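You operate a simulated robot arm through the tools that you are given. There is no shell and no other tool. Be economical: measure what you need, move in short steps, check, and stop when the job is done.

Carry out the task below with a simulated robot arm. There is one attempt and no reset: what you move stays moved.

TASK
Swap the lit board for the one on the rest and light it.
Fine: light it at its printed voltage; the old board goes flat in the yellow tray; pins move only with the supply off; leave the new one lit.

It is judged by the outcome, as a careful person would: the job done as asked, and still so three seconds after it is handed in. It fails if anything else is knocked over, pushed out of place, dropped, spilled or broken.

THE ROBOT
A 7-joint arm with a two-finger parallel gripper, fixed in place. Base frame: the origin is at the foot of the arm, x ahead of it, y to its left, z up; the work surface is at about z = 0. Lengths are in mm, angles in degrees, forces in N, time in s.
With the tool pointing down near the work surface it reaches from about 240 to 620 mm from the base axis. Its first joint turns from -66.0 to 66.0 degrees. Payload 2.6 kg.
Tool frame: the origin (TCP) lies between the finger pads and is the grasp point; the fingertips stand 30 mm ahead of it; z points along the fingers, y is the line along which they close. The gripper opens to 94 mm. The fingers are 28 mm wide and 10 mm thick; the gripper's body (50 by 96 mm) begins 55 mm behind the TCP.
Orientation is that of the tool frame in the base frame, as a unit quaternion [x, y, z, w]. With the fingers straight down and closing along the base's y, the tool's x points along the base's -x, its y along +y and its z along -z.

THE INTERFACE
- The arm moves only by the tool send_rows. Its argument "rows" is a list that holds one entry, the list of rows, each a list of 6 numbers: the shift along the tool's x, y, z in mm, then the turn, a rotation vector about the tool's x, y, z in degrees. In form: [[[dx, dy, dz, ax, ay, az], ...]]. A call has 1 to 20 rows; each row shifts and turns the commanded pose from where the row before left it, along the tool's axes as they then stand. "jaw" is the closure, from 0 (fully open) to 1 (shut), set as the call begins (left out, the last holds). A row lasts 0.2 s, in which the tool goes at most 50 mm and 8.6 degrees; a call with a longer step from one row to the next is refused whole, and so is a gripper value outside its range. A pose out of reach is approached as far as the arm can. The call stops where the force on the tool passes 90 N (or 10 N more than at its start, if that is more) or the arm is blocked; 0.2 s more then pass. The fingers move at their own pace (about 72 mm/s each) and stop on an object; they squeeze with about 39 N. The grip force told is the motor's: it shows also when the fingers shut on nothing. Time passes only in rows, and 0.2 s behind the last, so rows that do not move let the fingers close. It gives the time, the measured TCP pose, the force on the tool (base axes), the opening and the grip force at its end, in the units of the frame above (readings bear some noise).
- Cameras (640 x 400 px; columns grow to the right, rows downward): "scene" is fixed at [43.2, 433.1, 578.5]; the picture's right is [-0.72, -0.69, 0.00], its down [-0.31, 0.33, -0.89] and it looks along [0.62, -0.64, -0.45] (base axes); focal length 325 px, centre (320, 200). "wrist" rides on the gripper at [-37, 0, -58] in the tool frame; the picture's right is [0.00, -1.00, 0.00], its down [0.97, 0.00, -0.24] and it looks along [0.24, 0.00, 0.97] (tool axes); focal length 218 px, centre (320, 200).
- grab_frame(camera): a new picture of that camera. No time passes.
- measure_at(camera, pixels): for up to 12 pixels [column, row] of the newest picture of that camera ("zoom" is the newest enlarged one), the place [x, y, z] in the base frame of the surface seen there, good to about 2 mm. No time passes.
- zoom(camera, box): a new picture of the part [left, top, right, bottom] of that camera's present view, enlarged. No time passes.
- close_job(): hands the job in; it is judged then, once.

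Work in short steps. Measure before you move; look again where a grasp or a placing could have gone wrong, and mend it. You have 80 turns and 34 pictures in all, those below and enlarged ones among them. Open the gripper and draw the arm clear of the work before you hand the job in, unless the task says otherwise; then end with one line.

The tools are called after "Request:" as a command line: name --argument value ..., lists and objects as JSON in quotes. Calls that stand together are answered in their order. send_rows: Moves the arm, as the interface text tells. Its arguments: {"type":"object","properties":{"rows":{"type":"array"},"jaw":{"type":"number"}},"required":["rows"]} The other tools are called the same way: grab_frame (camera) takes a picture; measure_at (camera, pixels) gives the place of the surface under pixels of a picture; zoom (camera, box) takes an enlarged picture of a part of a camera's view; close_job () hands the job in.

At the start:

```text
t: 0.0
tool_pos: [258.3, -141.6, 436.1]
ee_rot: [0.0, 1.0, 0.0, 0.001]
contact_force: [-0.1, -0.3, 0.2]
opening: 94.1
grasp_force: 0.1
```

scene: 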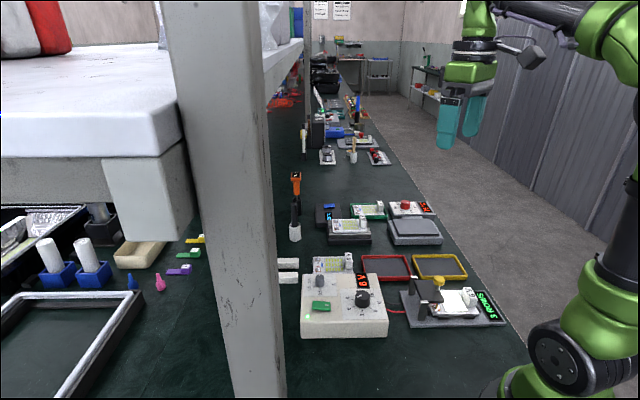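
wrist: 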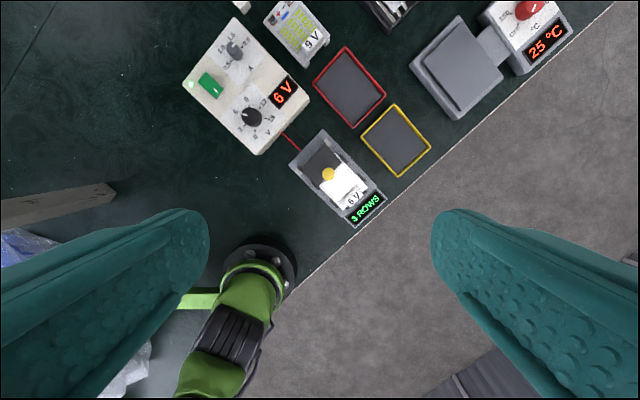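

The wrist view shows the supply (6 V), a fixture with the lit board, a yellow tray at (395,140), a red tray, and a 9 V board at (300,35). I'll zoom in on both views.

Request:
zoom --camera "wrist" --box '[170, 0, 450, 240]'

Request:
zoom --camera "scene" --box '[270, 180, 530, 345]'

```text
1.67 times, centred on (310, 120) of wrist
```

zoom: 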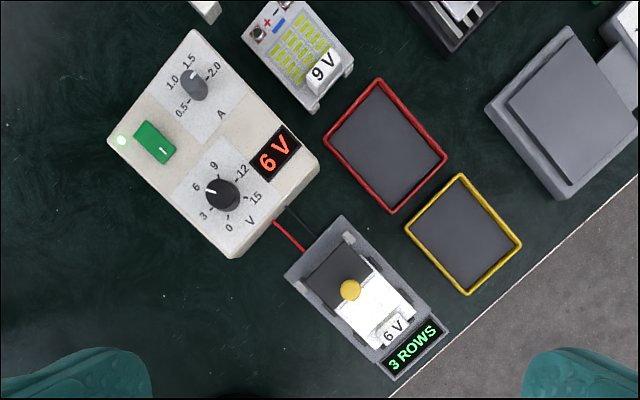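

```text
2.42 times, centred on (400, 262) of scene
```

zoom: 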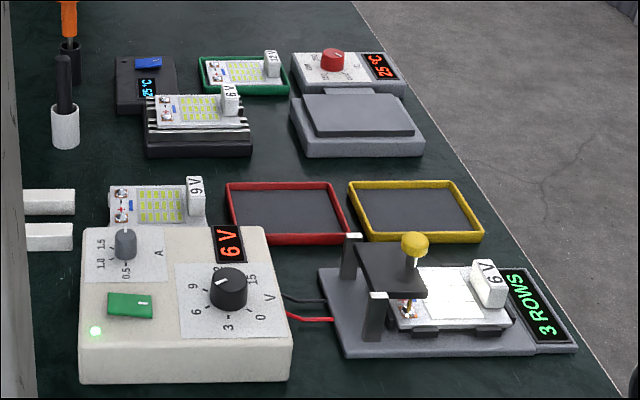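

Request:
measure_at --camera "scene" --pixels '[[438, 281], [425, 290], [362, 298], [320, 281], [320, 305], [440, 266], [333, 265], [347, 263], [350, 225], [470, 297], [308, 317], [400, 268]]'

Request:
measure_at --camera "wrist" --pixels '[[328, 174], [318, 158], [345, 190], [354, 198], [251, 117], [210, 84], [235, 50], [396, 140], [300, 35], [312, 42], [335, 135], [290, 165]]'

```text
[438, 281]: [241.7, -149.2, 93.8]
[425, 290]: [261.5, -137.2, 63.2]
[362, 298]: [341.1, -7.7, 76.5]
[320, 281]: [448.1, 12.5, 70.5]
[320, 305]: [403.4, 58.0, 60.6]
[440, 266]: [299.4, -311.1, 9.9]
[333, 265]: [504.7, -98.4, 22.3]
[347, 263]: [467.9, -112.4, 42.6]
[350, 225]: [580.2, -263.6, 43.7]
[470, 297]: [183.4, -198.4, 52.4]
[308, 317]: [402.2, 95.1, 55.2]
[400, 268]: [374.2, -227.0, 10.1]
```

```text
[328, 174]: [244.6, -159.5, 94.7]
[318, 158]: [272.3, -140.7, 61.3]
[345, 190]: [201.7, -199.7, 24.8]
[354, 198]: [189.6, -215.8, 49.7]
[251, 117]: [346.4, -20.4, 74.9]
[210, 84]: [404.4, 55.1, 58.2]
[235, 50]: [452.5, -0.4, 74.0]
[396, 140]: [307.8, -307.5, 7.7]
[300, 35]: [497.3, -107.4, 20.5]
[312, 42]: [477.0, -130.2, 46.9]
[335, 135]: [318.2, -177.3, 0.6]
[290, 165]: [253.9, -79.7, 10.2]
```

I move down for a nearer look at the fixture with the yellow knob (244,-160,95).

Request:
send_rows --rows '[[[2, -5, 38, 0, 0, 0], [2, -5, 38, 0, 0, 0], [2, -6, 38, 0, 0, 0], [2, -6, 38, 0, 0, 0], [2, -6, 38, 0, 0, 0], [2, -5, 34, 0, 0, 0]]]'

Request:
grab_frame --camera "wrist"

Request:
zoom --camera "scene" --box '[390, 250, 510, 335]'

Request:
zoom --camera "scene" --box '[270, 190, 400, 285]'

```text
t: 1.4
tool_pos: [244.5, -175.5, 209.6]
ee_rot: [0.001, 1.0, 0.0, 0.001]
contact_force: [-0.3, 0.0, -1.0]
opening: 94.1
grasp_force: 0.1
```

```text
29 pictures are left
```

wrist: 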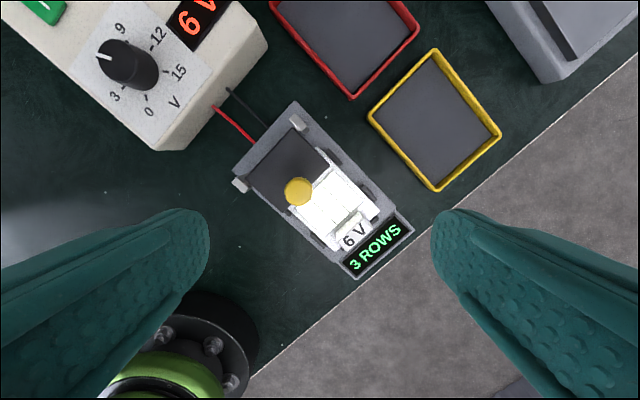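

```text
4.71 times, centred on (450, 292) of scene
```

zoom: 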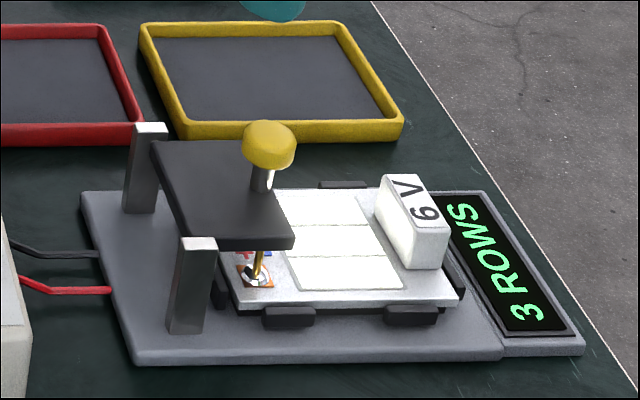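

```text
4.21 times, centred on (335, 238) of scene
```

zoom: 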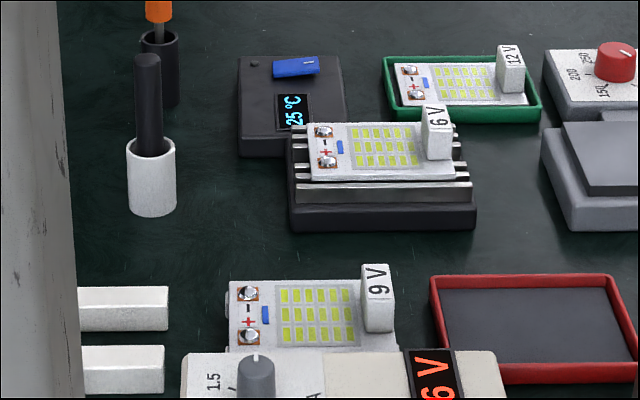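

The lid with the yellow knob is hinged on two posts. Next I look at the 9 V board and its support at (490,-115).

Request:
send_rows --rows '[[[-40, 8, -10, 0, 0, 0], [-40, 8, -10, 0, 0, 0], [-40, 8, 0, 0, 0, 0], [-40, 8, 0, 0, 0, 0], [-40, 8, 0, 0, 0, 0], [-40, 8, 0, 0, 0, 0], [0, 0, 0, 0, 0, 0]]]'

Request:
grab_frame --camera "wrist"

```text
t: 3.0
tool_pos: [486.8, -127.7, 230.5]
ee_rot: [-0.001, 1.0, 0.0, 0.0]
contact_force: [-0.5, -0.8, -0.1]
opening: 93.9
grasp_force: 0.1
```

```text
26 pictures are left
```

wrist: 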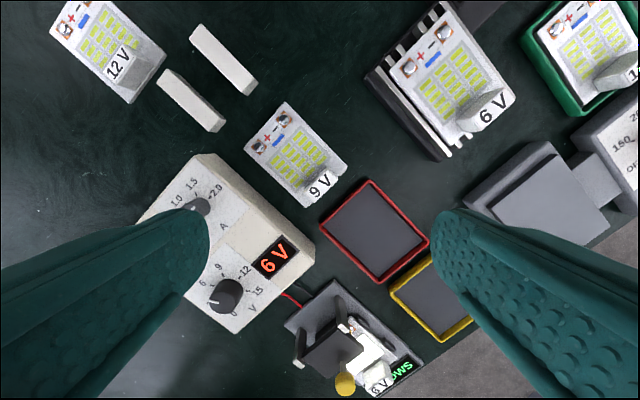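

Request:
zoom --camera "wrist" --box '[30, 0, 350, 220]'

Request:
measure_at --camera "wrist" --pixels '[[190, 100], [225, 60], [95, 30], [100, 45], [115, 70], [262, 140], [284, 118], [290, 155], [320, 185], [335, 165], [295, 200], [300, 350]]'

```text
1.82 times, centred on (190, 110) of wrist
```

zoom: 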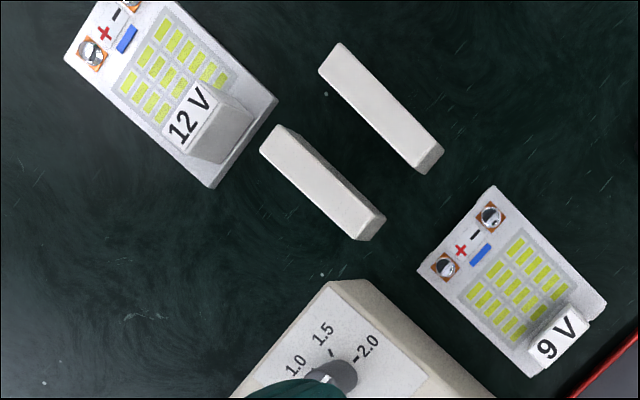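

```text
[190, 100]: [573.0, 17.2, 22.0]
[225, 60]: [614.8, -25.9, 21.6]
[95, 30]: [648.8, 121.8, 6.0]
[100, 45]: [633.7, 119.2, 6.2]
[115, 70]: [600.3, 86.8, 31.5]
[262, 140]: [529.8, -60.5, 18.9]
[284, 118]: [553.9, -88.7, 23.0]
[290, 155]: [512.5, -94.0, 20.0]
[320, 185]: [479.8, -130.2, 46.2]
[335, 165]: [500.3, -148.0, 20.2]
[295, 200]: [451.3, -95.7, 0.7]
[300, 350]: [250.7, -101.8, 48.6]
```

The 9 V board at z≈20 is raised on the rest; the others are in a tray, on a cooler, or on the bench. Next I view the supply panel closely.

Request:
send_rows --rows '[[[12, 20, 0, 0, 0, 0], [14, 22, 0, 0, 0, 0], [14, 24, 4, 0, 0, 0], [14, 24, 6, 0, 0, 0], [14, 24, 10, 0, 0, 0], [14, 24, 10, 0, 0, 0], [0, 0, 0, 0, 0, 0]]]'

Request:
grab_frame --camera "wrist"

Request:
zoom --camera "scene" --box '[296, 265, 396, 340]'

```text
t: 4.6
tool_pos: [404.4, 10.0, 198.6]
ee_rot: [0.0, 1.0, 0.0, 0.0]
contact_force: [0.9, 0.6, 0.1]
opening: 93.9
grasp_force: 0.1
```

```text
24 pictures are left
```

wrist: 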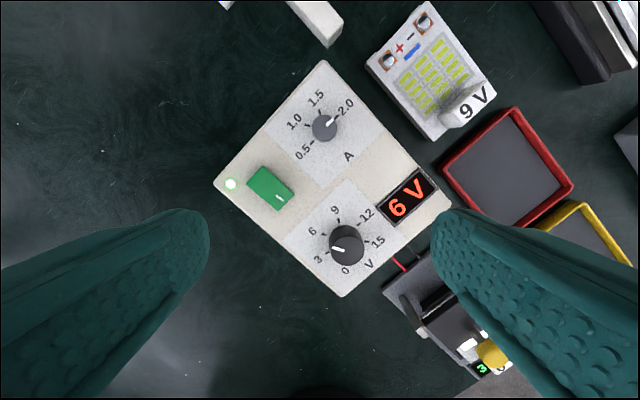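

```text
5.33 times, centred on (346, 302) of scene
```

zoom: 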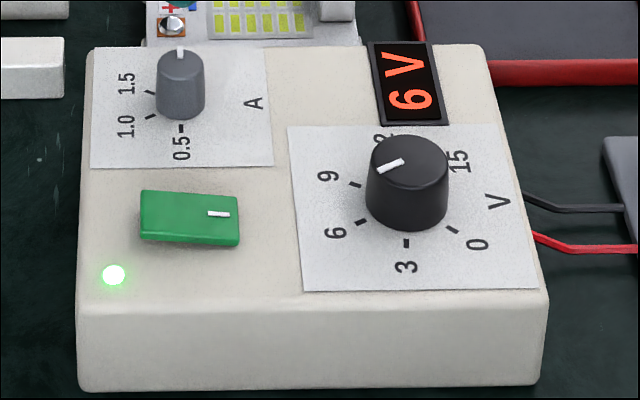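

Request:
measure_at --camera "zoom" --pixels '[[150, 205], [165, 215], [190, 212], [215, 220], [232, 225], [407, 243], [360, 222], [355, 185], [452, 230], [70, 70], [300, 280], [100, 285]]'

Request:
measure_at --camera "wrist" --pixels '[[318, 250], [322, 239], [338, 220], [363, 228], [370, 241], [353, 262], [346, 240], [256, 178], [285, 198], [324, 122], [214, 184], [341, 297]]'

Request:
zoom --camera "wrist" --box '[210, 100, 400, 300]'

```text
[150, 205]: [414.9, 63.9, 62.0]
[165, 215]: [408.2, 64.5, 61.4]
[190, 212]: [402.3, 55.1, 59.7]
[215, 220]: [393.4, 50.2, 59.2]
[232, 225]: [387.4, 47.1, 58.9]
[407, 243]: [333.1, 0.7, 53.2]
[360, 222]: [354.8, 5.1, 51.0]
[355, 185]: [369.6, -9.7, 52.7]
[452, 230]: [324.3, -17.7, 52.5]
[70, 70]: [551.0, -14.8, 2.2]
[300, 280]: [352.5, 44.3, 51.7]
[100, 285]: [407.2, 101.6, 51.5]
```

```text
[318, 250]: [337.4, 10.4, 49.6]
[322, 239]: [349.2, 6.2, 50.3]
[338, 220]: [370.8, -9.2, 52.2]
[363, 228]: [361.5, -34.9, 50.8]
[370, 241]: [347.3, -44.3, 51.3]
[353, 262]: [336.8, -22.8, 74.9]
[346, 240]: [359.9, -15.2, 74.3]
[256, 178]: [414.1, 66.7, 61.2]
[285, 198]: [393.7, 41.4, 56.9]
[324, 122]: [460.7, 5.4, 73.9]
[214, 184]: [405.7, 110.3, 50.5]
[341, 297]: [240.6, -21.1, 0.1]
```

```text
2.00 times, centred on (305, 200) of wrist
```

zoom: 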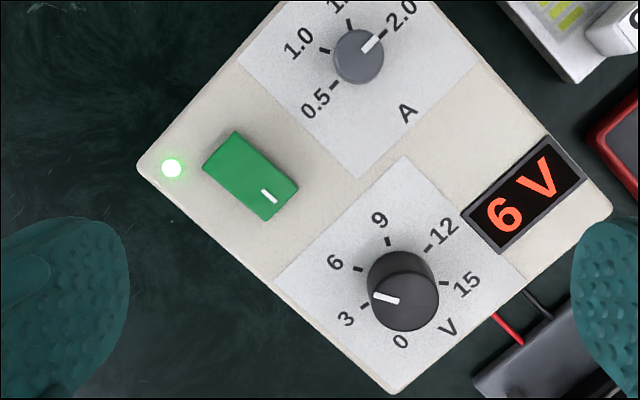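

Request:
measure_at --camera "wrist" --pixels '[[517, 111], [442, 168], [572, 186], [423, 8], [368, 62], [425, 136], [493, 92], [455, 110], [480, 88], [432, 196], [390, 62], [424, 22]]'

```text
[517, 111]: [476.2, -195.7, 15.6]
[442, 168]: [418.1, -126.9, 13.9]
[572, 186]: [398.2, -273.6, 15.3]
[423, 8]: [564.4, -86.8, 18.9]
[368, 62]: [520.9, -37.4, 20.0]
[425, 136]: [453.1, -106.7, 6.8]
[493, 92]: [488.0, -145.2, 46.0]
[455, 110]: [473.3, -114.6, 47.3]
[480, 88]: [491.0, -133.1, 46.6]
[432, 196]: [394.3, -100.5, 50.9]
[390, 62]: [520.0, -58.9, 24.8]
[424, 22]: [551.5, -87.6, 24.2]
```

Rocker: the LED end is raised (z≈62), the marked end is down. I turn 48°, shut the fingers and hover over the LED end at (414,64.5).

Request:
send_rows --rows '[[[0, 0, 0, 0, 0, 8], [0, 0, 0, 0, 0, 8], [0, 0, 0, 0, 0, 8], [0, 0, 0, 0, 0, 8], [0, 0, 0, 0, 0, 8], [0, 0, 0, 0, 0, 8], [17, 22, 15, 0, 0, 0], [17, 22, 25, 0, 0, 0], [0, 0, 30, 0, 0, 0], [0, 0, 20, 0, 0, 0], [0, 0, 0, 0, 0, 0]]]' --jaw 1

Request:
grab_frame --camera "wrist"

```text
t: 7.0
tool_pos: [414.5, 65.7, 111.1]
ee_rot: [0.407, 0.913, 0.0, 0.001]
contact_force: [0.2, 0.2, 0.4]
opening: 0.2
grasp_force: 33.4
```

```text
21 pictures are left
```

wrist: 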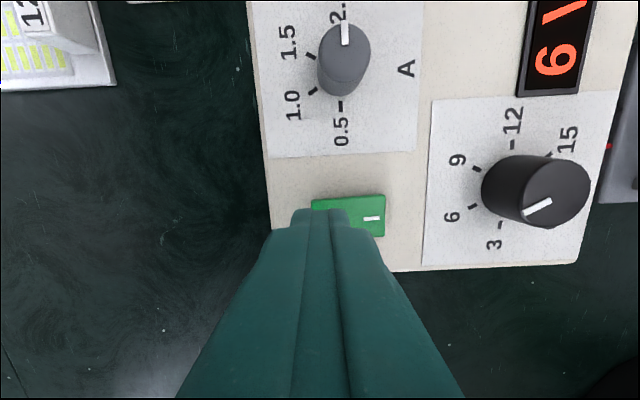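

Finger sits over the LED end of the rocker at about (320,215). I press down in small steps.

Request:
send_rows --rows '[[[0, 0, 10, 0, 0, 0], [0, 0, 6, 0, 0, 0], [0, 0, 3, 0, 0, 0], [0, 0, 2, 0, 0, 0], [0, 0, 2, 0, 0, 0]]]'

Request:
grab_frame --camera "wrist"

```text
t: 8.2
tool_pos: [414.2, 65.7, 87.7]
ee_rot: [0.406, 0.914, 0.0, 0.0]
contact_force: [-0.5, -0.4, 4.6]
opening: 0.0
grasp_force: 33.3
```

```text
20 pictures are left
```

wrist: 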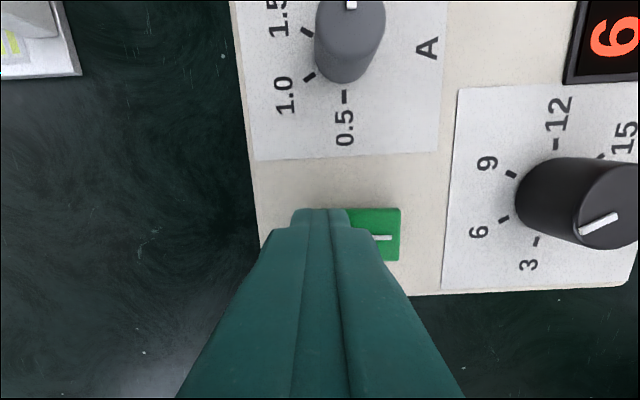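

Contact only 4.6 N and still lit; I press a few mm more and check.

Request:
send_rows --rows '[[[0, 0, 1.5, 0, 0, 0], [0, 0, 1.5, 0, 0, 0], [0, 0, 0, 0, 0, 0]]]'

```text
t: 9.0
tool_pos: [415.5, 66.3, 86.7]
ee_rot: [0.408, 0.913, 0.001, 0.001]
contact_force: [-22.8, -3.5, 52.4]
opening: 0.1
grasp_force: 33.5
```

Force 52 N, so it is bottomed. I lift back up and look.

Request:
send_rows --rows '[[[0, 0, -10, 0, 0, 0], [0, 0, -40, 0, 0, 0], [0, 0, -40, 0, 0, 0], [0, 0, 0, 0, 0, 0]]]'

Request:
zoom --camera "scene" --box '[290, 240, 520, 345]'

```text
t: 10.0
tool_pos: [415.1, 62.7, 175.9]
ee_rot: [0.407, 0.914, 0.0, 0.0]
contact_force: [-0.6, 0.3, -0.4]
opening: 0.1
grasp_force: 32.9
```

```text
2.78 times, centred on (405, 292) of scene
```

zoom: 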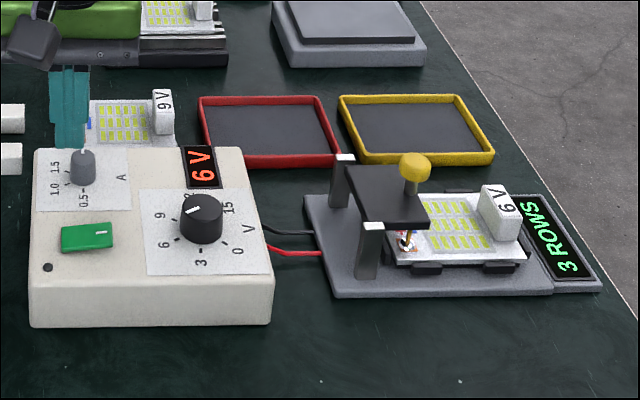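

Supply is off (LED dark, board dark; the display still shows the set voltage). Next I hover over the V knob at (347,-19) with the jaw half open, ready for a +54° turn.

Request:
send_rows --rows '[[[0, 0, 0, 0, 0, -8], [0, 0, 0, 0, 0, -8], [0, 0, 0, 0, 0, -8], [0, 0, 0, 0, 0, -8], [0, 0, 0, 0, 0, -8], [0, 0, 0, 0, 0, -8], [22, -27, 0, 0, 0, 0], [23, -27, 0, 0, 0, 0], [23, -28, 0, 0, 0, 0], [0, 0, 30, 0, 0, 0], [0, 0, 0, 0, 0, 0]]]' --jaw 0.45

Request:
grab_frame --camera "wrist"

```text
t: 12.4
tool_pos: [345.8, -17.8, 143.3]
ee_rot: [0.0, 1.0, 0.0, 0.0]
contact_force: [-0.2, 0.0, 0.2]
opening: 51.7
grasp_force: 0.1
```

```text
18 pictures are left
```

wrist: 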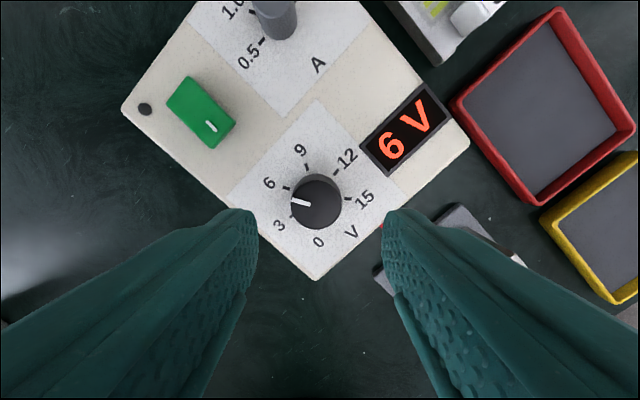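

Request:
measure_at --camera "wrist" --pixels '[[317, 203], [295, 204], [339, 204], [317, 186], [317, 226]]'

```text
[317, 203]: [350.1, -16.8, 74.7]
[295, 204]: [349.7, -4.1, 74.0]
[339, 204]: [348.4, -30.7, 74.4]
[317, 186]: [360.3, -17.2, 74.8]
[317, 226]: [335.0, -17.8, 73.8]
```

Request:
send_rows --rows '[[[-2.5, 0.7, 20, 0, 0, 0], [0, 0, 20, 0, 0, 0], [0, 0, 17, 0, 0, 0], [0, 0, 0, 0, 0, 0]]]'

Request:
send_rows --rows '[[[0, 0, 0, 0, 0, 0], [0, 0, 0, 0, 0, 0], [0, 0, 0, 0, 0, 6], [0, 0, 0, 0, 0, 6], [0, 0, 0, 0, 0, 6], [0, 0, 0, 0, 0, 6], [0, 0, 0, 0, 0, 6], [0, 0, 0, 0, 0, 6], [0, 0, 0, 0, 0, 6], [0, 0, 0, 0, 0, 6], [0, 0, 0, 0, 0, 6], [0, 0, 0, 0, 0, 0]]]' --jaw 1

Request:
zoom --camera "scene" --box '[290, 240, 520, 345]'

```text
t: 13.4
tool_pos: [350.9, -16.4, 87.5]
ee_rot: [0.0, 1.0, 0.0, 0.0]
contact_force: [-0.6, -0.3, -0.4]
opening: 51.7
grasp_force: 0.0
```

```text
t: 16.0
tool_pos: [348.2, -17.1, 87.5]
ee_rot: [0.455, 0.891, -0.001, -0.001]
contact_force: [3.8, 1.2, -33.2]
opening: 32.8
grasp_force: 44.9
```

```text
2.78 times, centred on (405, 292) of scene
```

zoom: 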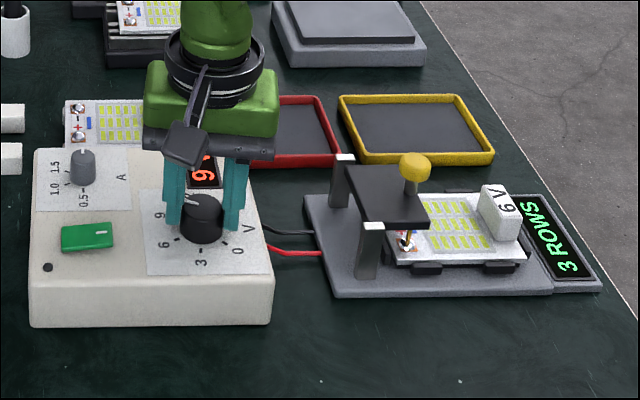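

Turned 54°. I release gently and lift to read the display.

Request:
send_rows --rows '[[[0, 0, 0, 0, 0, 0], [0, 0, 0, 0, 0, 0], [0, 0, -30, 0, 0, 0], [0, 0, -40, 0, 0, -5], [0, 0, -40, 0, 0, -4], [0, 0, 0, 0, 0, 0]]]' --jaw 0.45

Request:
grab_frame --camera "wrist"

```text
t: 17.4
tool_pos: [348.2, -17.6, 197.9]
ee_rot: [0.382, 0.924, 0.001, 0.0]
contact_force: [0.1, -0.3, -0.6]
opening: 51.6
grasp_force: 0.1
```

```text
16 pictures are left
```

wrist: 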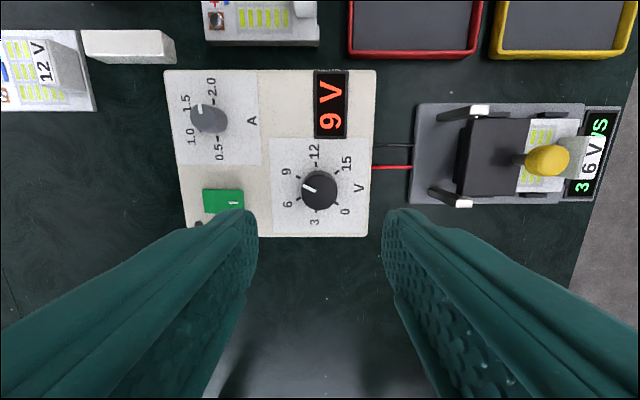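

Display reads 9 V. The A knob's pointer at (198,110) looks different from before, so I check it.

Request:
zoom --camera "wrist" --box '[160, 60, 380, 240]'

Request:
zoom --camera "scene" --box '[290, 255, 400, 335]'

```text
2.22 times, centred on (270, 150) of wrist
```

zoom: 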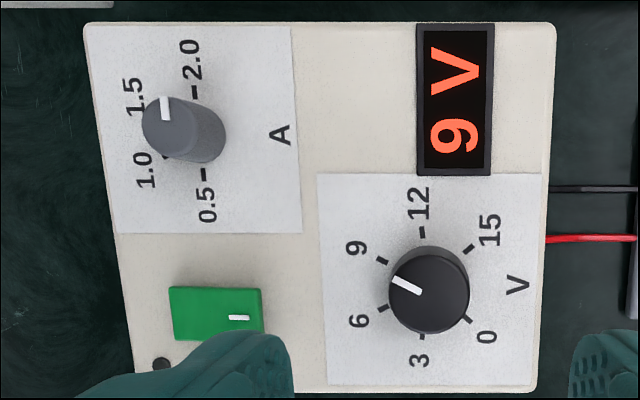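

```text
5.00 times, centred on (345, 295) of scene
```

zoom: 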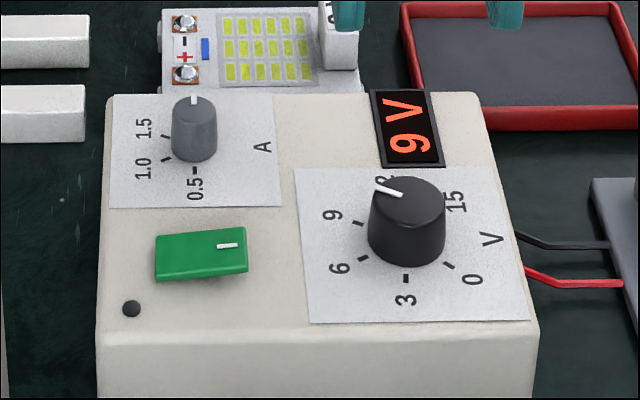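

A knob unchanged (points at 2.0). Now I measure the lid geometry.

Request:
measure_at --camera "wrist" --pixels '[[540, 160], [552, 160], [562, 160], [465, 122], [463, 190], [516, 145], [480, 110], [462, 204], [522, 162], [590, 165], [488, 155], [535, 133]]'

Request:
measure_at --camera "scene" --pixels '[[438, 277], [438, 284], [433, 281], [444, 281], [437, 287], [415, 285], [423, 277], [427, 302], [421, 275], [429, 301], [470, 290], [484, 292]]'

```text
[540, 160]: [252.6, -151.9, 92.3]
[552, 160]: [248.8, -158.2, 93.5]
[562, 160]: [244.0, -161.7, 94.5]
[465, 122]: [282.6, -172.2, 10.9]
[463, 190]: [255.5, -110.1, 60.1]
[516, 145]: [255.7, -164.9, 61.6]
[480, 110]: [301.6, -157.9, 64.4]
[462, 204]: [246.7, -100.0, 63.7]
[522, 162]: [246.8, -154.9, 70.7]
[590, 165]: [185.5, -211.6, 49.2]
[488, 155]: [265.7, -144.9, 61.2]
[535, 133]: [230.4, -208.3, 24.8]
```

```text
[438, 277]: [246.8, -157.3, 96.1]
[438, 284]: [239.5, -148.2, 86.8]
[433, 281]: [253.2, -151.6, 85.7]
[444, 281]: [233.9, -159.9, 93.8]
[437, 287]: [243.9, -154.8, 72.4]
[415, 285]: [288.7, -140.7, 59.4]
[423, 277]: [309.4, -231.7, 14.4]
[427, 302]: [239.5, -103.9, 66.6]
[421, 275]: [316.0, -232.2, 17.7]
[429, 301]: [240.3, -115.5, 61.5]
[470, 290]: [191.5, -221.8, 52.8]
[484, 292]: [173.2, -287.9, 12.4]
```

Posts at (302,-158) and (245,-102) give a hinge axis at 45°; the yellow knob is at about (244,-156), z 84–96. I turn −90° so the jaws close along the hinge axis and hover over it.

Request:
send_rows --rows '[[[0, 0, 0, 0, 0, -8.2], [0, 0, 0, 0, 0, -8.2], [0, 0, 0, 0, 0, -8.2], [0, 0, 0, 0, 0, -8.2], [0, 0, 0, 0, 0, -8.2], [0, 0, 0, 0, 0, -8.2], [0, 0, 0, 0, 0, -8.2], [0, 0, 0, 0, 0, -8.2], [0, 0, 0, 0, 0, -8.2], [0, 0, 0, 0, 0, -8.2], [0, 0, 0, 0, 0, -8], [43, -6, 0, 0, 0, 0], [43, -6, 0, 0, 0, 0], [43, -6, 0, 0, 0, 0], [42, -6, 0, 0, 0, 0], [0, 0, 25, 0, 0, 0], [0, 0, 25, 0, 0, 0], [0, 0, 0, 0, 0, 0]]]' --jaw 0.45

Request:
grab_frame --camera "wrist"

```text
t: 21.2
tool_pos: [243.8, -154.3, 148.9]
ee_rot: [-0.383, 0.924, 0.001, 0.0]
contact_force: [-0.6, 0.1, -0.7]
opening: 51.7
grasp_force: 0.0
```

```text
13 pictures are left
```

wrist: 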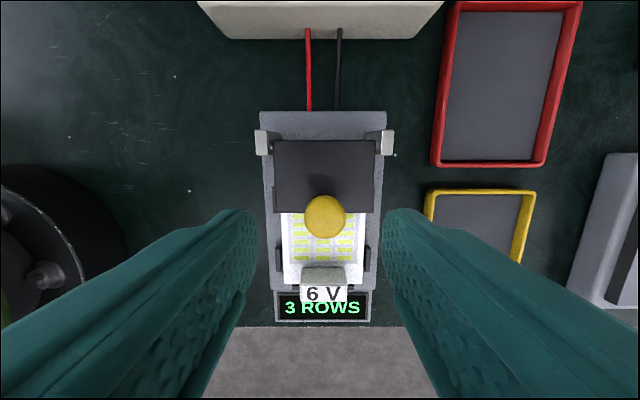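

Request:
measure_at --camera "wrist" --pixels '[[325, 216], [308, 216], [342, 216], [325, 199], [325, 235], [264, 140], [385, 140], [308, 292], [325, 292], [345, 275], [284, 270], [362, 270]]'

```text
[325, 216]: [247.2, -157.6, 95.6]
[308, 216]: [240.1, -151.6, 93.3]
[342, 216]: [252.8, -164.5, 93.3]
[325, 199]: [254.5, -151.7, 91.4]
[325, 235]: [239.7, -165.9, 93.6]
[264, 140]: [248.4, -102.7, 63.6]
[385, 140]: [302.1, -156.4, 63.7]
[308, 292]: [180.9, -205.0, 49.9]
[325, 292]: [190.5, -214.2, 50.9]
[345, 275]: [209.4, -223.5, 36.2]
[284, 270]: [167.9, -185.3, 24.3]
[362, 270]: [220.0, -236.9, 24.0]
```

I centre on the knob (246.7,-158.3), lower and grip it, then lift a first small step of the arc.

Request:
send_rows --rows '[[[0.8, -4.9, 14, 0, 0, 0], [0, 0, 14, 0, 0, 0], [0, 0, 12, 0, 0, 0], [0, 0, 0, 0, 0, 0]]]' --jaw 0.45

Request:
send_rows --rows '[[[0, 0, 0, 0, 0, 0], [0, 0, 0, 0, 0, 0], [-4, 0, -4.7, 0, 0, 0], [-4.8, 0, -4.4, 0, 0, 0], [0, 0, 0, 0, 0, 0]]]' --jaw 1

Request:
zoom --camera "scene" --box '[380, 230, 520, 335]'

```text
t: 22.2
tool_pos: [247.2, -159.3, 107.6]
ee_rot: [-0.383, 0.924, 0.001, 0.0]
contact_force: [0.0, 0.0, 0.6]
opening: 51.7
grasp_force: 0.0
```

```text
t: 23.4
tool_pos: [251.8, -151.0, 116.1]
ee_rot: [-0.381, 0.925, 0.002, -0.004]
contact_force: [-35.8, -8.5, 0.3]
opening: 23.2
grasp_force: 44.8
```

```text
3.81 times, centred on (450, 282) of scene
```

zoom: 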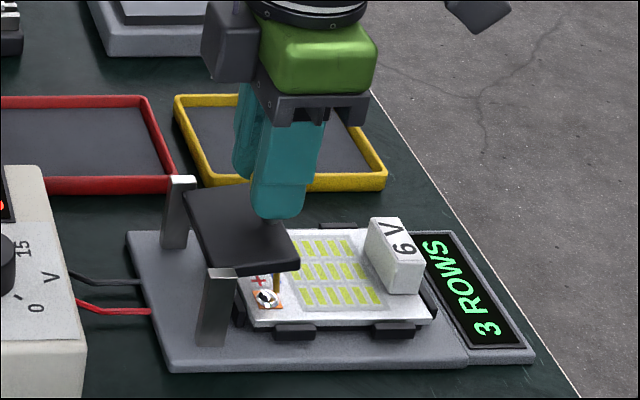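

Request:
measure_at --camera "zoom" --pixels '[[210, 262], [240, 268], [290, 258], [240, 240], [200, 200], [225, 225], [285, 215], [200, 185], [215, 272], [265, 300], [250, 200]]'

```text
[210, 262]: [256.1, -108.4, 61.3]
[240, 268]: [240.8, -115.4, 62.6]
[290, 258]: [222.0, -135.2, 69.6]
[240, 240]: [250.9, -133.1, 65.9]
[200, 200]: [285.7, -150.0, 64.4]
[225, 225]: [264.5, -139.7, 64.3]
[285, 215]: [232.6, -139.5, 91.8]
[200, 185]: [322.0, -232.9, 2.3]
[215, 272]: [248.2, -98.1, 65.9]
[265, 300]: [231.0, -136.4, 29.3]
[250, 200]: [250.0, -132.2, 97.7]
```

The lid's front has risen to z≈70 (about 15° open), so it is a hinge. I carry on along the arc, tilting the tool with it.

Request:
send_rows --rows '[[[-7.7, 0, -3.6, 0, 7.5, 0], [-7.7, 0, -3.6, 0, 7.5, 0], [-7.7, 0, -3.6, 0, 7.5, 0], [0, 0, 0, 0, 0, 0]]]'

```text
t: 24.4
tool_pos: [269.2, -133.7, 122.8]
ee_rot: [-0.375, 0.906, -0.073, -0.184]
contact_force: [-23.1, -5.5, -9.4]
opening: 22.9
grasp_force: 44.2
```

Request:
send_rows --rows '[[[-7.7, 0, -3.6, 0, 7.5, 0], [-7.7, 0, -3.6, 0, 7.5, 0], [-7.7, 0, -3.6, 0, 7.5, 0], [0, 0, 0, 0, 0, 0]]]'

Request:
zoom --camera "scene" --box '[340, 210, 520, 335]'

```text
t: 25.4
tool_pos: [287.3, -114.8, 121.2]
ee_rot: [-0.353, 0.854, -0.142, -0.356]
contact_force: [-14.9, 3.8, -40.9]
opening: 23.0
grasp_force: 44.6
```

```text
3.20 times, centred on (430, 272) of scene
```

zoom: 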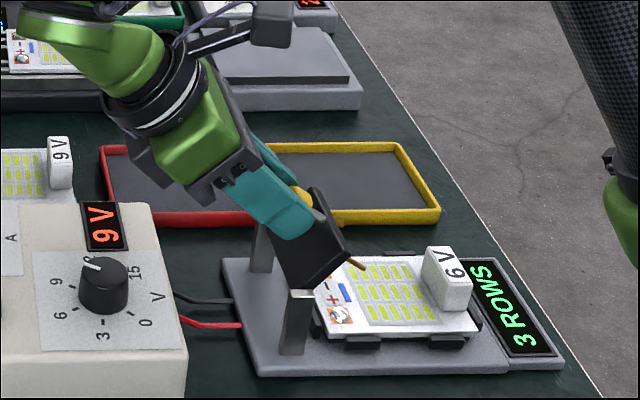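

Lid is about 60° open. Two more steps, slightly lower, since the force is pulling down.

Request:
send_rows --rows '[[[-8.5, 0, -2.8, 0, 7.5, 0], [-8.5, 0, -2.8, 0, 7.5, 0], [0, 0, 0, 0, 0, 0]]]'

```text
t: 26.2
tool_pos: [300.2, -103.3, 113.7]
ee_rot: [-0.329, 0.801, -0.19, -0.463]
contact_force: [-17.1, 15.6, 2.5]
opening: 23.1
grasp_force: 44.7
```

Request:
send_rows --rows '[[[-5.2, 0, -4, 0, 0, 0], [-5.1, 0, -4, 0, 0, 0], [0, 0, 0, 0, 0, 0]]]'

Request:
zoom --camera "scene" --box '[340, 210, 520, 335]'

```text
t: 27.0
tool_pos: [306.4, -96.6, 109.2]
ee_rot: [-0.326, 0.8, -0.189, -0.467]
contact_force: [-28.0, -1.6, 8.9]
opening: 23.3
grasp_force: 45.4
```

```text
3.20 times, centred on (430, 272) of scene
```

zoom: 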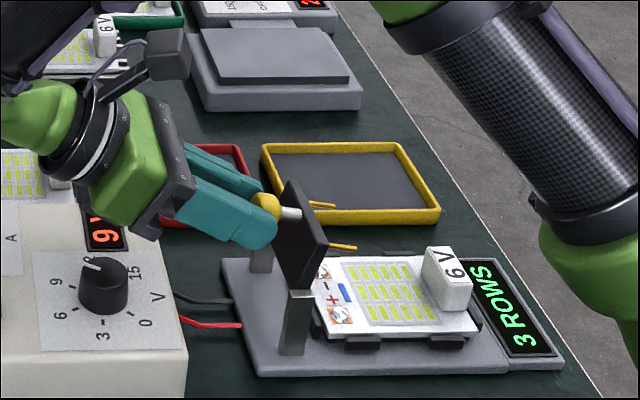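

The lid stands about upright with the knob behind the hinge. I open the jaws and back away along the tool axis.

Request:
send_rows --rows '[[[0, 0, 0, 0, 0, 0], [0, 0, 0, 0, 0, 0], [0, 0, -15, 0, 0, 0], [0, 0, -25, 0, 0, 0], [0, 0, -30, 0, 0, 0], [0, 0, 0, 0, 0, 0]]]' --jaw 0.45

Request:
zoom --camera "scene" --box '[340, 210, 520, 335]'

```text
t: 28.4
tool_pos: [353.8, -53.7, 140.9]
ee_rot: [-0.332, 0.8, -0.191, -0.462]
contact_force: [0.4, 0.4, 1.1]
opening: 51.6
grasp_force: 0.0
```

```text
3.20 times, centred on (430, 272) of scene
```

zoom: 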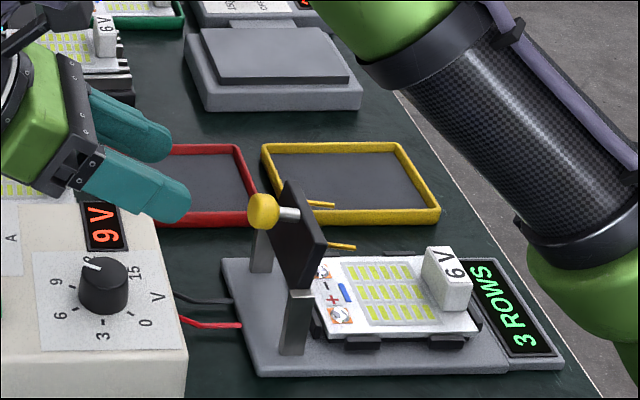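

The lid stays open and the board is unlit. I level the tool and turn so the jaws close along the board's length.

Request:
send_rows --rows '[[[0, 0, 0, 0, -7.5, 0], [0, 0, 0, 0, -7.5, 0], [0, 0, 0, 0, -7.5, 0], [0, 0, 0, 0, -7.5, 0], [0, 0, 0, 0, -7.5, 0], [0, 0, 0, 0, -7.5, 0], [0, 0, 0, 0, -7.5, 0], [0, 0, 0, 0, -7.5, 0], [0, 0, -40, 0, 0, 8.2], [0, 0, 0, 0, 0, 8.2], [0, 0, 0, 0, 0, 8.2], [0, 0, 0, 0, 0, 8.2], [0, 0, 0, 0, 0, 8.2], [0, 0, 0, 0, 0, 8.2], [0, 0, 0, 0, 0, 8.2], [0, 0, 0, 0, 0, 8.2], [0, 0, 0, 0, 0, 8.2], [0, 0, 0, 0, 0, 8.2], [0, 0, 0, 0, 0, 8]]]'

```text
t: 32.4
tool_pos: [353.3, -55.0, 183.8]
ee_rot: [0.384, 0.923, 0.001, 0.0]
contact_force: [0.1, -0.5, 0.7]
opening: 51.9
grasp_force: 0.1
```

Request:
send_rows --rows '[[[0.5, -45.5, 0, 0, 0, 0], [0.5, -45.5, 0, 0, 0, 0], [0.5, -45.5, 0, 0, 0, 0], [0.5, -45.6, 0, 0, 0, 0], [0.5, -45.6, 0, 0, 0, 0], [0, 0, 30, 0, 0, 0], [0, 0, 35, 0, 0, 0], [0, 0, 0, 0, 0, 0]]]'

Request:
grab_frame --camera "wrist"

```text
t: 34.2
tool_pos: [188.2, -215.8, 117.9]
ee_rot: [0.383, 0.924, -0.001, 0.001]
contact_force: [0.0, -0.8, -0.3]
opening: 51.9
grasp_force: 0.2
```

```text
8 pictures are left
```

wrist: 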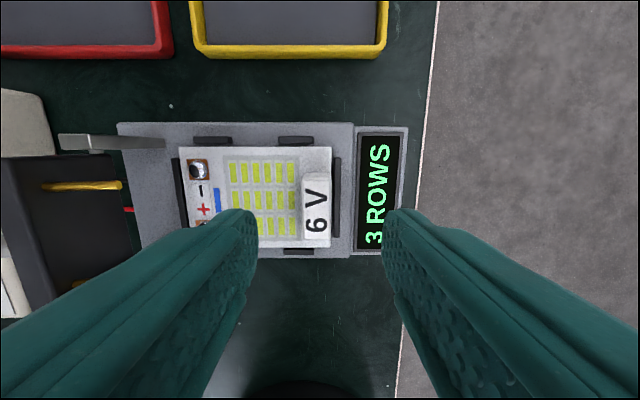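

Request:
measure_at --camera "wrist" --pixels '[[307, 182], [327, 182], [307, 235], [328, 235], [317, 210], [184, 152], [328, 150], [326, 240], [205, 56], [374, 56], [386, 6], [180, 190]]'

```text
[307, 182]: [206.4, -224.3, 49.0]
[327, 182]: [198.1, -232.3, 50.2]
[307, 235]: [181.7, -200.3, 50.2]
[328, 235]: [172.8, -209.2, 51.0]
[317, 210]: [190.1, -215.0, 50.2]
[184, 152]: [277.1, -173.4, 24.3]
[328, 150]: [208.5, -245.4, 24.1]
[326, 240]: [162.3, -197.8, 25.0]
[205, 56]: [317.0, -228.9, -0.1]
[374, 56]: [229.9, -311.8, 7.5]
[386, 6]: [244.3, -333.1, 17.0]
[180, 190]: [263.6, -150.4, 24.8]
```

Tab centre is about (190,-216), top z 50. I lower so the fingertips reach z≈32, then grip.

Request:
send_rows --rows '[[[-1.4, 1.1, 20, 0, 0, 0], [0, 0, 20, 0, 0, 0], [0, 0, 16, 0, 0, 0], [0, 0, 0, 0, 0, 0]]]'

Request:
send_rows --rows '[[[0, 0, 0, 0, 0, 0], [0, 0, 0, 0, 0, 0], [0, 0, 0, 0, 0, 0]]]' --jaw 1

```text
t: 35.2
tool_pos: [190.1, -214.6, 61.5]
ee_rot: [0.382, 0.924, 0.0, 0.0]
contact_force: [-0.6, -0.7, -0.5]
opening: 52.0
grasp_force: 0.1
```

```text
t: 36.0
tool_pos: [189.3, -212.6, 63.0]
ee_rot: [0.383, 0.924, 0.0, 0.0]
contact_force: [-0.3, 0.2, 0.4]
opening: 17.0
grasp_force: 38.9
```

Gripped (17 mm). I measure the tray rim from the last zoom and lift straight up.

Request:
send_rows --rows '[[[0, 0, -5, 0, 0, 0], [0, 0, -15, 0, 0, 0], [0, 0, -30, 0, 0, 0], [0, 0, -35, 0, 0, 0], [0, 0, 0, 0, 0, 0]]]'

Request:
measure_at --camera "zoom" --pixels '[[265, 148], [396, 145], [437, 208], [285, 151], [330, 147], [390, 147], [404, 155], [425, 190], [345, 216], [400, 213], [267, 165], [350, 180]]'

Request:
grab_frame --camera "wrist"

```text
t: 37.2
tool_pos: [189.9, -211.8, 146.1]
ee_rot: [0.383, 0.924, 0.0, 0.0]
contact_force: [0.2, -1.2, -0.9]
opening: 17.1
grasp_force: 39.1
```

```text
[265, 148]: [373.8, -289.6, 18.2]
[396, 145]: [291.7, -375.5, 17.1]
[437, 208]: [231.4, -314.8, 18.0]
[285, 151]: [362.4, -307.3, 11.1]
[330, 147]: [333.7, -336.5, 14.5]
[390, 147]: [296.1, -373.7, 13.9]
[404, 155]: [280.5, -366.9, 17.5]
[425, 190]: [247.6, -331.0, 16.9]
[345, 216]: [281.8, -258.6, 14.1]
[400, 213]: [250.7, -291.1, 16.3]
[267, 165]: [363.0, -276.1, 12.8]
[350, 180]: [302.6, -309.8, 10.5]
```

```text
7 pictures are left
```

wrist: 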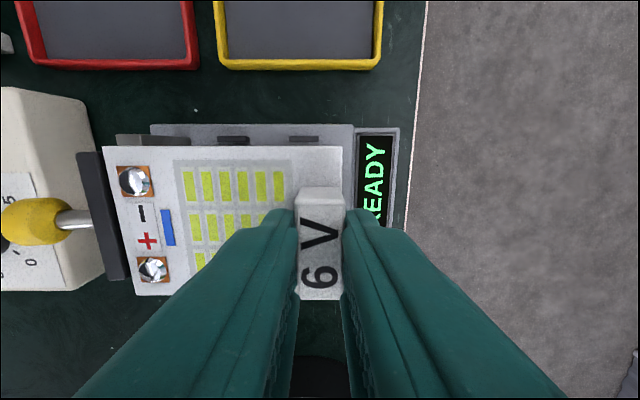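

Request:
measure_at --camera "wrist" --pixels '[[106, 150], [339, 150], [137, 292], [300, 193], [340, 193], [339, 170], [120, 215], [200, 150], [280, 150]]'

```text
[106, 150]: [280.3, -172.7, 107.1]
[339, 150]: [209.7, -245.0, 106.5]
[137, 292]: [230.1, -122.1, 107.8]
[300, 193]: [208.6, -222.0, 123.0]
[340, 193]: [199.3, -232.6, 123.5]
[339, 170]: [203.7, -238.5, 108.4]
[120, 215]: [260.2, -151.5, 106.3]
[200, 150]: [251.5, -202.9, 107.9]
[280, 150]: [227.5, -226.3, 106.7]
```

Held board: centre about 41 mm from the TCP toward the pads; 101×72 mm. The tray centre is (303,-302). I shift the board over the tray and lower partway.

Request:
send_rows --rows '[[[-36, -6.3, 0, 0, 0, 0], [-36, -6.3, 0, 0, 0, 0], [-36, -6.3, 0, 0, 0, 0], [-35, -6.3, 0, 0, 0, 0], [0, 0, 35, 0, 0, 0], [0, 0, 31, 0, 0, 0], [0, 0, 0, 0, 0, 0]]]'

Request:
grab_frame --camera "wrist"

```text
t: 38.8
tool_pos: [274.5, -333.1, 81.3]
ee_rot: [0.383, 0.924, 0.0, 0.0]
contact_force: [-0.4, 0.6, -0.6]
opening: 17.0
grasp_force: 39.3
```

```text
6 pictures are left
```

wrist: 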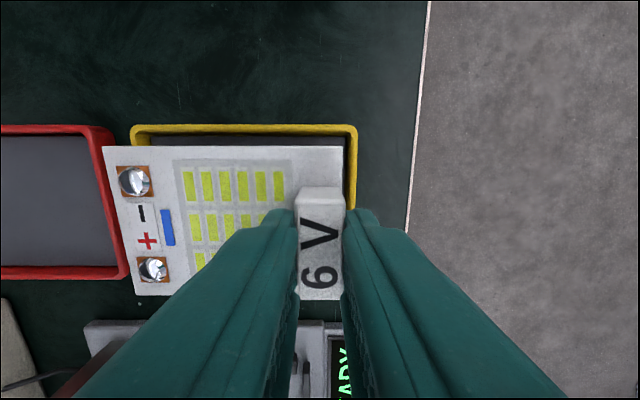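

Request:
measure_at --camera "wrist" --pixels '[[352, 150], [352, 180], [346, 160], [200, 129], [280, 129], [240, 135], [134, 138], [106, 150], [339, 150], [137, 292], [200, 150], [156, 135]]'

```text
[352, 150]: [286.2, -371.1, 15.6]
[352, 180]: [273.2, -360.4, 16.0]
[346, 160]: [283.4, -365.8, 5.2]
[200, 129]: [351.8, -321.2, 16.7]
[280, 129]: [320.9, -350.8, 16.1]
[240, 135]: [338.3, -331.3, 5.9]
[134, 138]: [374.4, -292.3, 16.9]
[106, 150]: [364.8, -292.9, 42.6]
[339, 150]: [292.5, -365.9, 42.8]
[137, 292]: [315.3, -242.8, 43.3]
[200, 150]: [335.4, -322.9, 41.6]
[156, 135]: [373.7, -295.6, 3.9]
```

Board sits centred (gaps ≈5–7 mm all round). I lower to just above the floor, then in 1 mm steps.

Request:
send_rows --rows '[[[0, 0, 12, 0, 0, 0], [0, 0, 10, 0, 0, 0], [0, 0, 4, 0, 0, 0], [0, 0, 1, 0, 0, 0], [0, 0, 1, 0, 0, 0], [0, 0, 0, 0, 0, 0]]]'

```text
t: 40.2
tool_pos: [273.7, -332.7, 53.6]
ee_rot: [0.382, 0.924, 0.0, 0.001]
contact_force: [-0.8, -0.8, -1.7]
opening: 16.9
grasp_force: 39.1
```

Request:
send_rows --rows '[[[0, 0, 1, 0, 0, 0], [0, 0, 1, 0, 0, 0], [0, 0, 0, 0, 0, 0]]]'

```text
t: 41.0
tool_pos: [275.5, -334.2, 53.7]
ee_rot: [0.384, 0.923, 0.0, 0.001]
contact_force: [-3.7, 4.3, 21.0]
opening: 17.0
grasp_force: 38.8
```

Touching with 21 N, so the board is down flat. I ease off 1 mm, open and rise.

Request:
send_rows --rows '[[[0, 0, -1.5, 0, 0, 0], [0, 0, 0, 0, 0, 0]]]'

Request:
send_rows --rows '[[[0, 0, 0, 0, 0, 0], [0, 0, 0, 0, 0, 0], [0, 0, -20, 0, 0, 0], [0, 0, -40, 0, 0, 0], [0, 0, -40, 0, 0, 0], [0, 0, 0, 0, 0, 0]]]' --jaw 0.45

Request:
grab_frame --camera "wrist"

```text
t: 41.6
tool_pos: [273.0, -332.1, 53.0]
ee_rot: [0.382, 0.924, 0.0, 0.0]
contact_force: [1.0, -0.8, 1.5]
opening: 17.0
grasp_force: 38.6
```

```text
t: 43.0
tool_pos: [275.1, -331.4, 153.2]
ee_rot: [0.383, 0.924, 0.001, -0.001]
contact_force: [0.0, -0.5, 0.1]
opening: 51.8
grasp_force: 0.0
```

```text
5 pictures are left
```

wrist: 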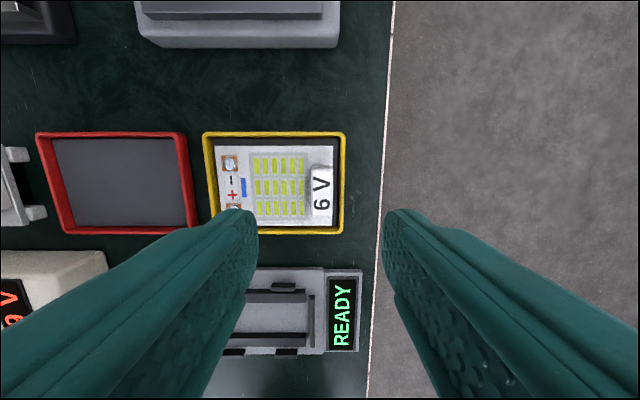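

Old board lies flat in the yellow tray. Next I hover over the 9 V tab at about (481,-130).

Request:
send_rows --rows '[[[-0.5, 48, 0, 0, 0, 0], [-0.5, 48, 0, 0, 0, 0], [-0.5, 48, 0, 0, 0, 0], [-0.5, 48, 0, 0, 0, 0], [-0.6, 48, 0, 0, 0, 0], [-0.6, 48, 0, 0, 0, 0], [0, 0, 35, 0, 0, 0], [0, 0, 0, 0, 0, 0]]]'

Request:
grab_frame --camera "wrist"

```text
t: 44.8
tool_pos: [483.2, -132.4, 115.7]
ee_rot: [0.383, 0.924, -0.001, 0.0]
contact_force: [-0.8, -0.2, -0.5]
opening: 51.5
grasp_force: 0.1
```

```text
4 pictures are left
```

wrist: 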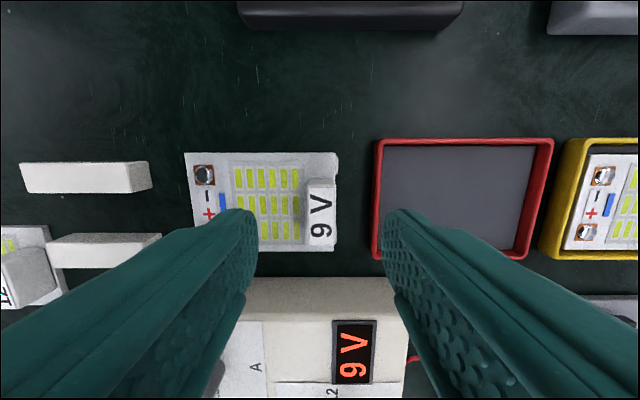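

Request:
measure_at --camera "wrist" --pixels '[[312, 188], [333, 188], [311, 240], [332, 240], [322, 214], [187, 157], [333, 157], [333, 245], [192, 200], [290, 155]]'

```text
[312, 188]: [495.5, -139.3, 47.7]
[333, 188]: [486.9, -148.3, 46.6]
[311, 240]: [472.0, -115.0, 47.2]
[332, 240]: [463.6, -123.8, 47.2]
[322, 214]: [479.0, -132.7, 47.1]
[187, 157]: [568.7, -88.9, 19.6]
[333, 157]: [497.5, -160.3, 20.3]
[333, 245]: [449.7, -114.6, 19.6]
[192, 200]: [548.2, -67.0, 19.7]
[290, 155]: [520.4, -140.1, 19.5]
```

Tab centre is about (479.5,-131.6), top 47. I lower with small corrections to match the earlier grip, then grip.

Request:
send_rows --rows '[[[1.7, -1.7, 20, 0, 0, 0], [0, 0, 20, 0, 0, 0], [0, 0, 16.5, 0, 0, 0], [0, 0, 0, 0, 0, 0]]]'

Request:
send_rows --rows '[[[0, 0, 0, 0, 0, 0], [0, 0, 0, 0, 0, 0], [0, 0, 0, 0, 0, 0]]]' --jaw 1

Request:
send_rows --rows '[[[0, 0, -5, 0, 0, 0], [0, 0, -20, 0, 0, 0], [0, 0, -35, 0, 0, 0], [0, 0, -40, 0, 0, 0], [0, 0, 0, 0, 0, 0]]]'

```text
t: 45.8
tool_pos: [477.3, -132.1, 59.9]
ee_rot: [0.383, 0.924, 0.0, -0.001]
contact_force: [0.9, -0.7, -0.1]
opening: 51.6
grasp_force: 0.1
```

```text
t: 46.6
tool_pos: [478.6, -131.7, 61.8]
ee_rot: [0.383, 0.924, 0.0, -0.001]
contact_force: [-0.2, 0.6, -0.3]
opening: 17.0
grasp_force: 38.6
```

```text
t: 47.8
tool_pos: [478.8, -131.8, 162.0]
ee_rot: [0.383, 0.924, -0.001, 0.0]
contact_force: [0.1, -0.5, -0.4]
opening: 16.9
grasp_force: 38.8
```

I travel over the trays and then across to the fixture, stopping 5 mm short of the lid side at z 146.

Request:
send_rows --rows '[[[0, -44.4, 0, 0, 0, 0], [0, -44.4, 0, 0, 0, 0], [0, -44.4, 0, 0, 0, 0], [0, -44.4, 0, 0, 0, 0], [0, -44.4, 0, 0, 0, 0], [0, -44.4, 0, 0, 0, 0], [36.7, 0, 0, 0, 0, 0], [36.7, 0, 0, 0, 0, 0], [36.7, 0, 0, 0, 0, 0], [36.7, 0, 0, 0, 0, 0], [0, 0, 16, 0, 0, 0], [0, 0, 0, 0, 0, 0]]]'

Request:
grab_frame --camera "wrist"

```text
t: 50.4
tool_pos: [184.2, -214.8, 144.5]
ee_rot: [0.383, 0.924, 0.0, 0.0]
contact_force: [0.9, 0.4, -0.5]
opening: 17.1
grasp_force: 38.3
```

```text
3 pictures are left
```

wrist: 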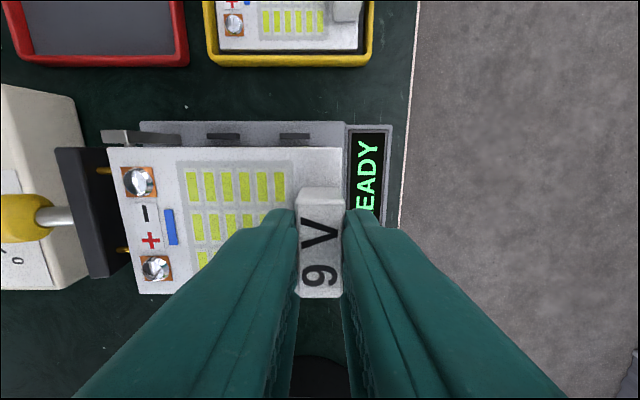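

Request:
measure_at --camera "wrist" --pixels '[[339, 150], [110, 150], [140, 290], [339, 170], [200, 150], [280, 150], [115, 180], [347, 150], [390, 128], [223, 137], [296, 137], [142, 124]]'

```text
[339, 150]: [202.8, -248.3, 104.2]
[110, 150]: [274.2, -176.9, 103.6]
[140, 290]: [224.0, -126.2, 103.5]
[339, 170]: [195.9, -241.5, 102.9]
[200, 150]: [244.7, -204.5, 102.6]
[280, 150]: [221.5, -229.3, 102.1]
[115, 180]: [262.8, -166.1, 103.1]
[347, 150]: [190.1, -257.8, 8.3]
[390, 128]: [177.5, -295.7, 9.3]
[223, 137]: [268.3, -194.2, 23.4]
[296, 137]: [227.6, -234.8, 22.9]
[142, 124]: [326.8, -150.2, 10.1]
```

Compared with the old board when lifted straight out, I need +7.3 mm toward the lid and −2 mm in x. I lower at the offset first, then shift in under the pins.

Request:
send_rows --rows '[[[0, 0, 20, 0, 0, 0], [0, 0, 20, 0, 0, 0], [0, 0, 12, 0, 0, 0], [-2.1, 3.6, 0, 0, 0, 0], [0, 3.7, 0, 0, 0, 0], [0, 0, 10, 0, 0, 0], [0, 0, 8, 0, 0, 0], [0, 0, 3, 0, 0, 0], [0, 0, 0, 0, 0, 0]]]'

```text
t: 52.4
tool_pos: [192.1, -211.4, 71.0]
ee_rot: [0.383, 0.924, 0.0, 0.001]
contact_force: [-1.2, 0.3, -0.6]
opening: 16.8
grasp_force: 38.7
```

Request:
send_rows --rows '[[[0, 0, 2, 0, 0, 0], [0, 0, 1, 0, 0, 0], [0, 0, 1, 0, 0, 0], [0, 0, 0, 0, 0, 0]]]'

```text
t: 53.4
tool_pos: [192.0, -213.4, 68.1]
ee_rot: [0.382, 0.924, 0.0, 0.0]
contact_force: [1.0, -0.5, 3.1]
opening: 17.1
grasp_force: 39.0
```

Request:
send_rows --rows '[[[0, 0, 1, 0, 0, 0], [0, 0, 1, 0, 0, 0], [0, 0, 0, 0, 0, 0]]]'

```text
t: 54.2
tool_pos: [190.5, -212.8, 67.1]
ee_rot: [0.383, 0.924, 0.001, 0.0]
contact_force: [1.1, -1.9, 5.5]
opening: 17.3
grasp_force: 38.5
```

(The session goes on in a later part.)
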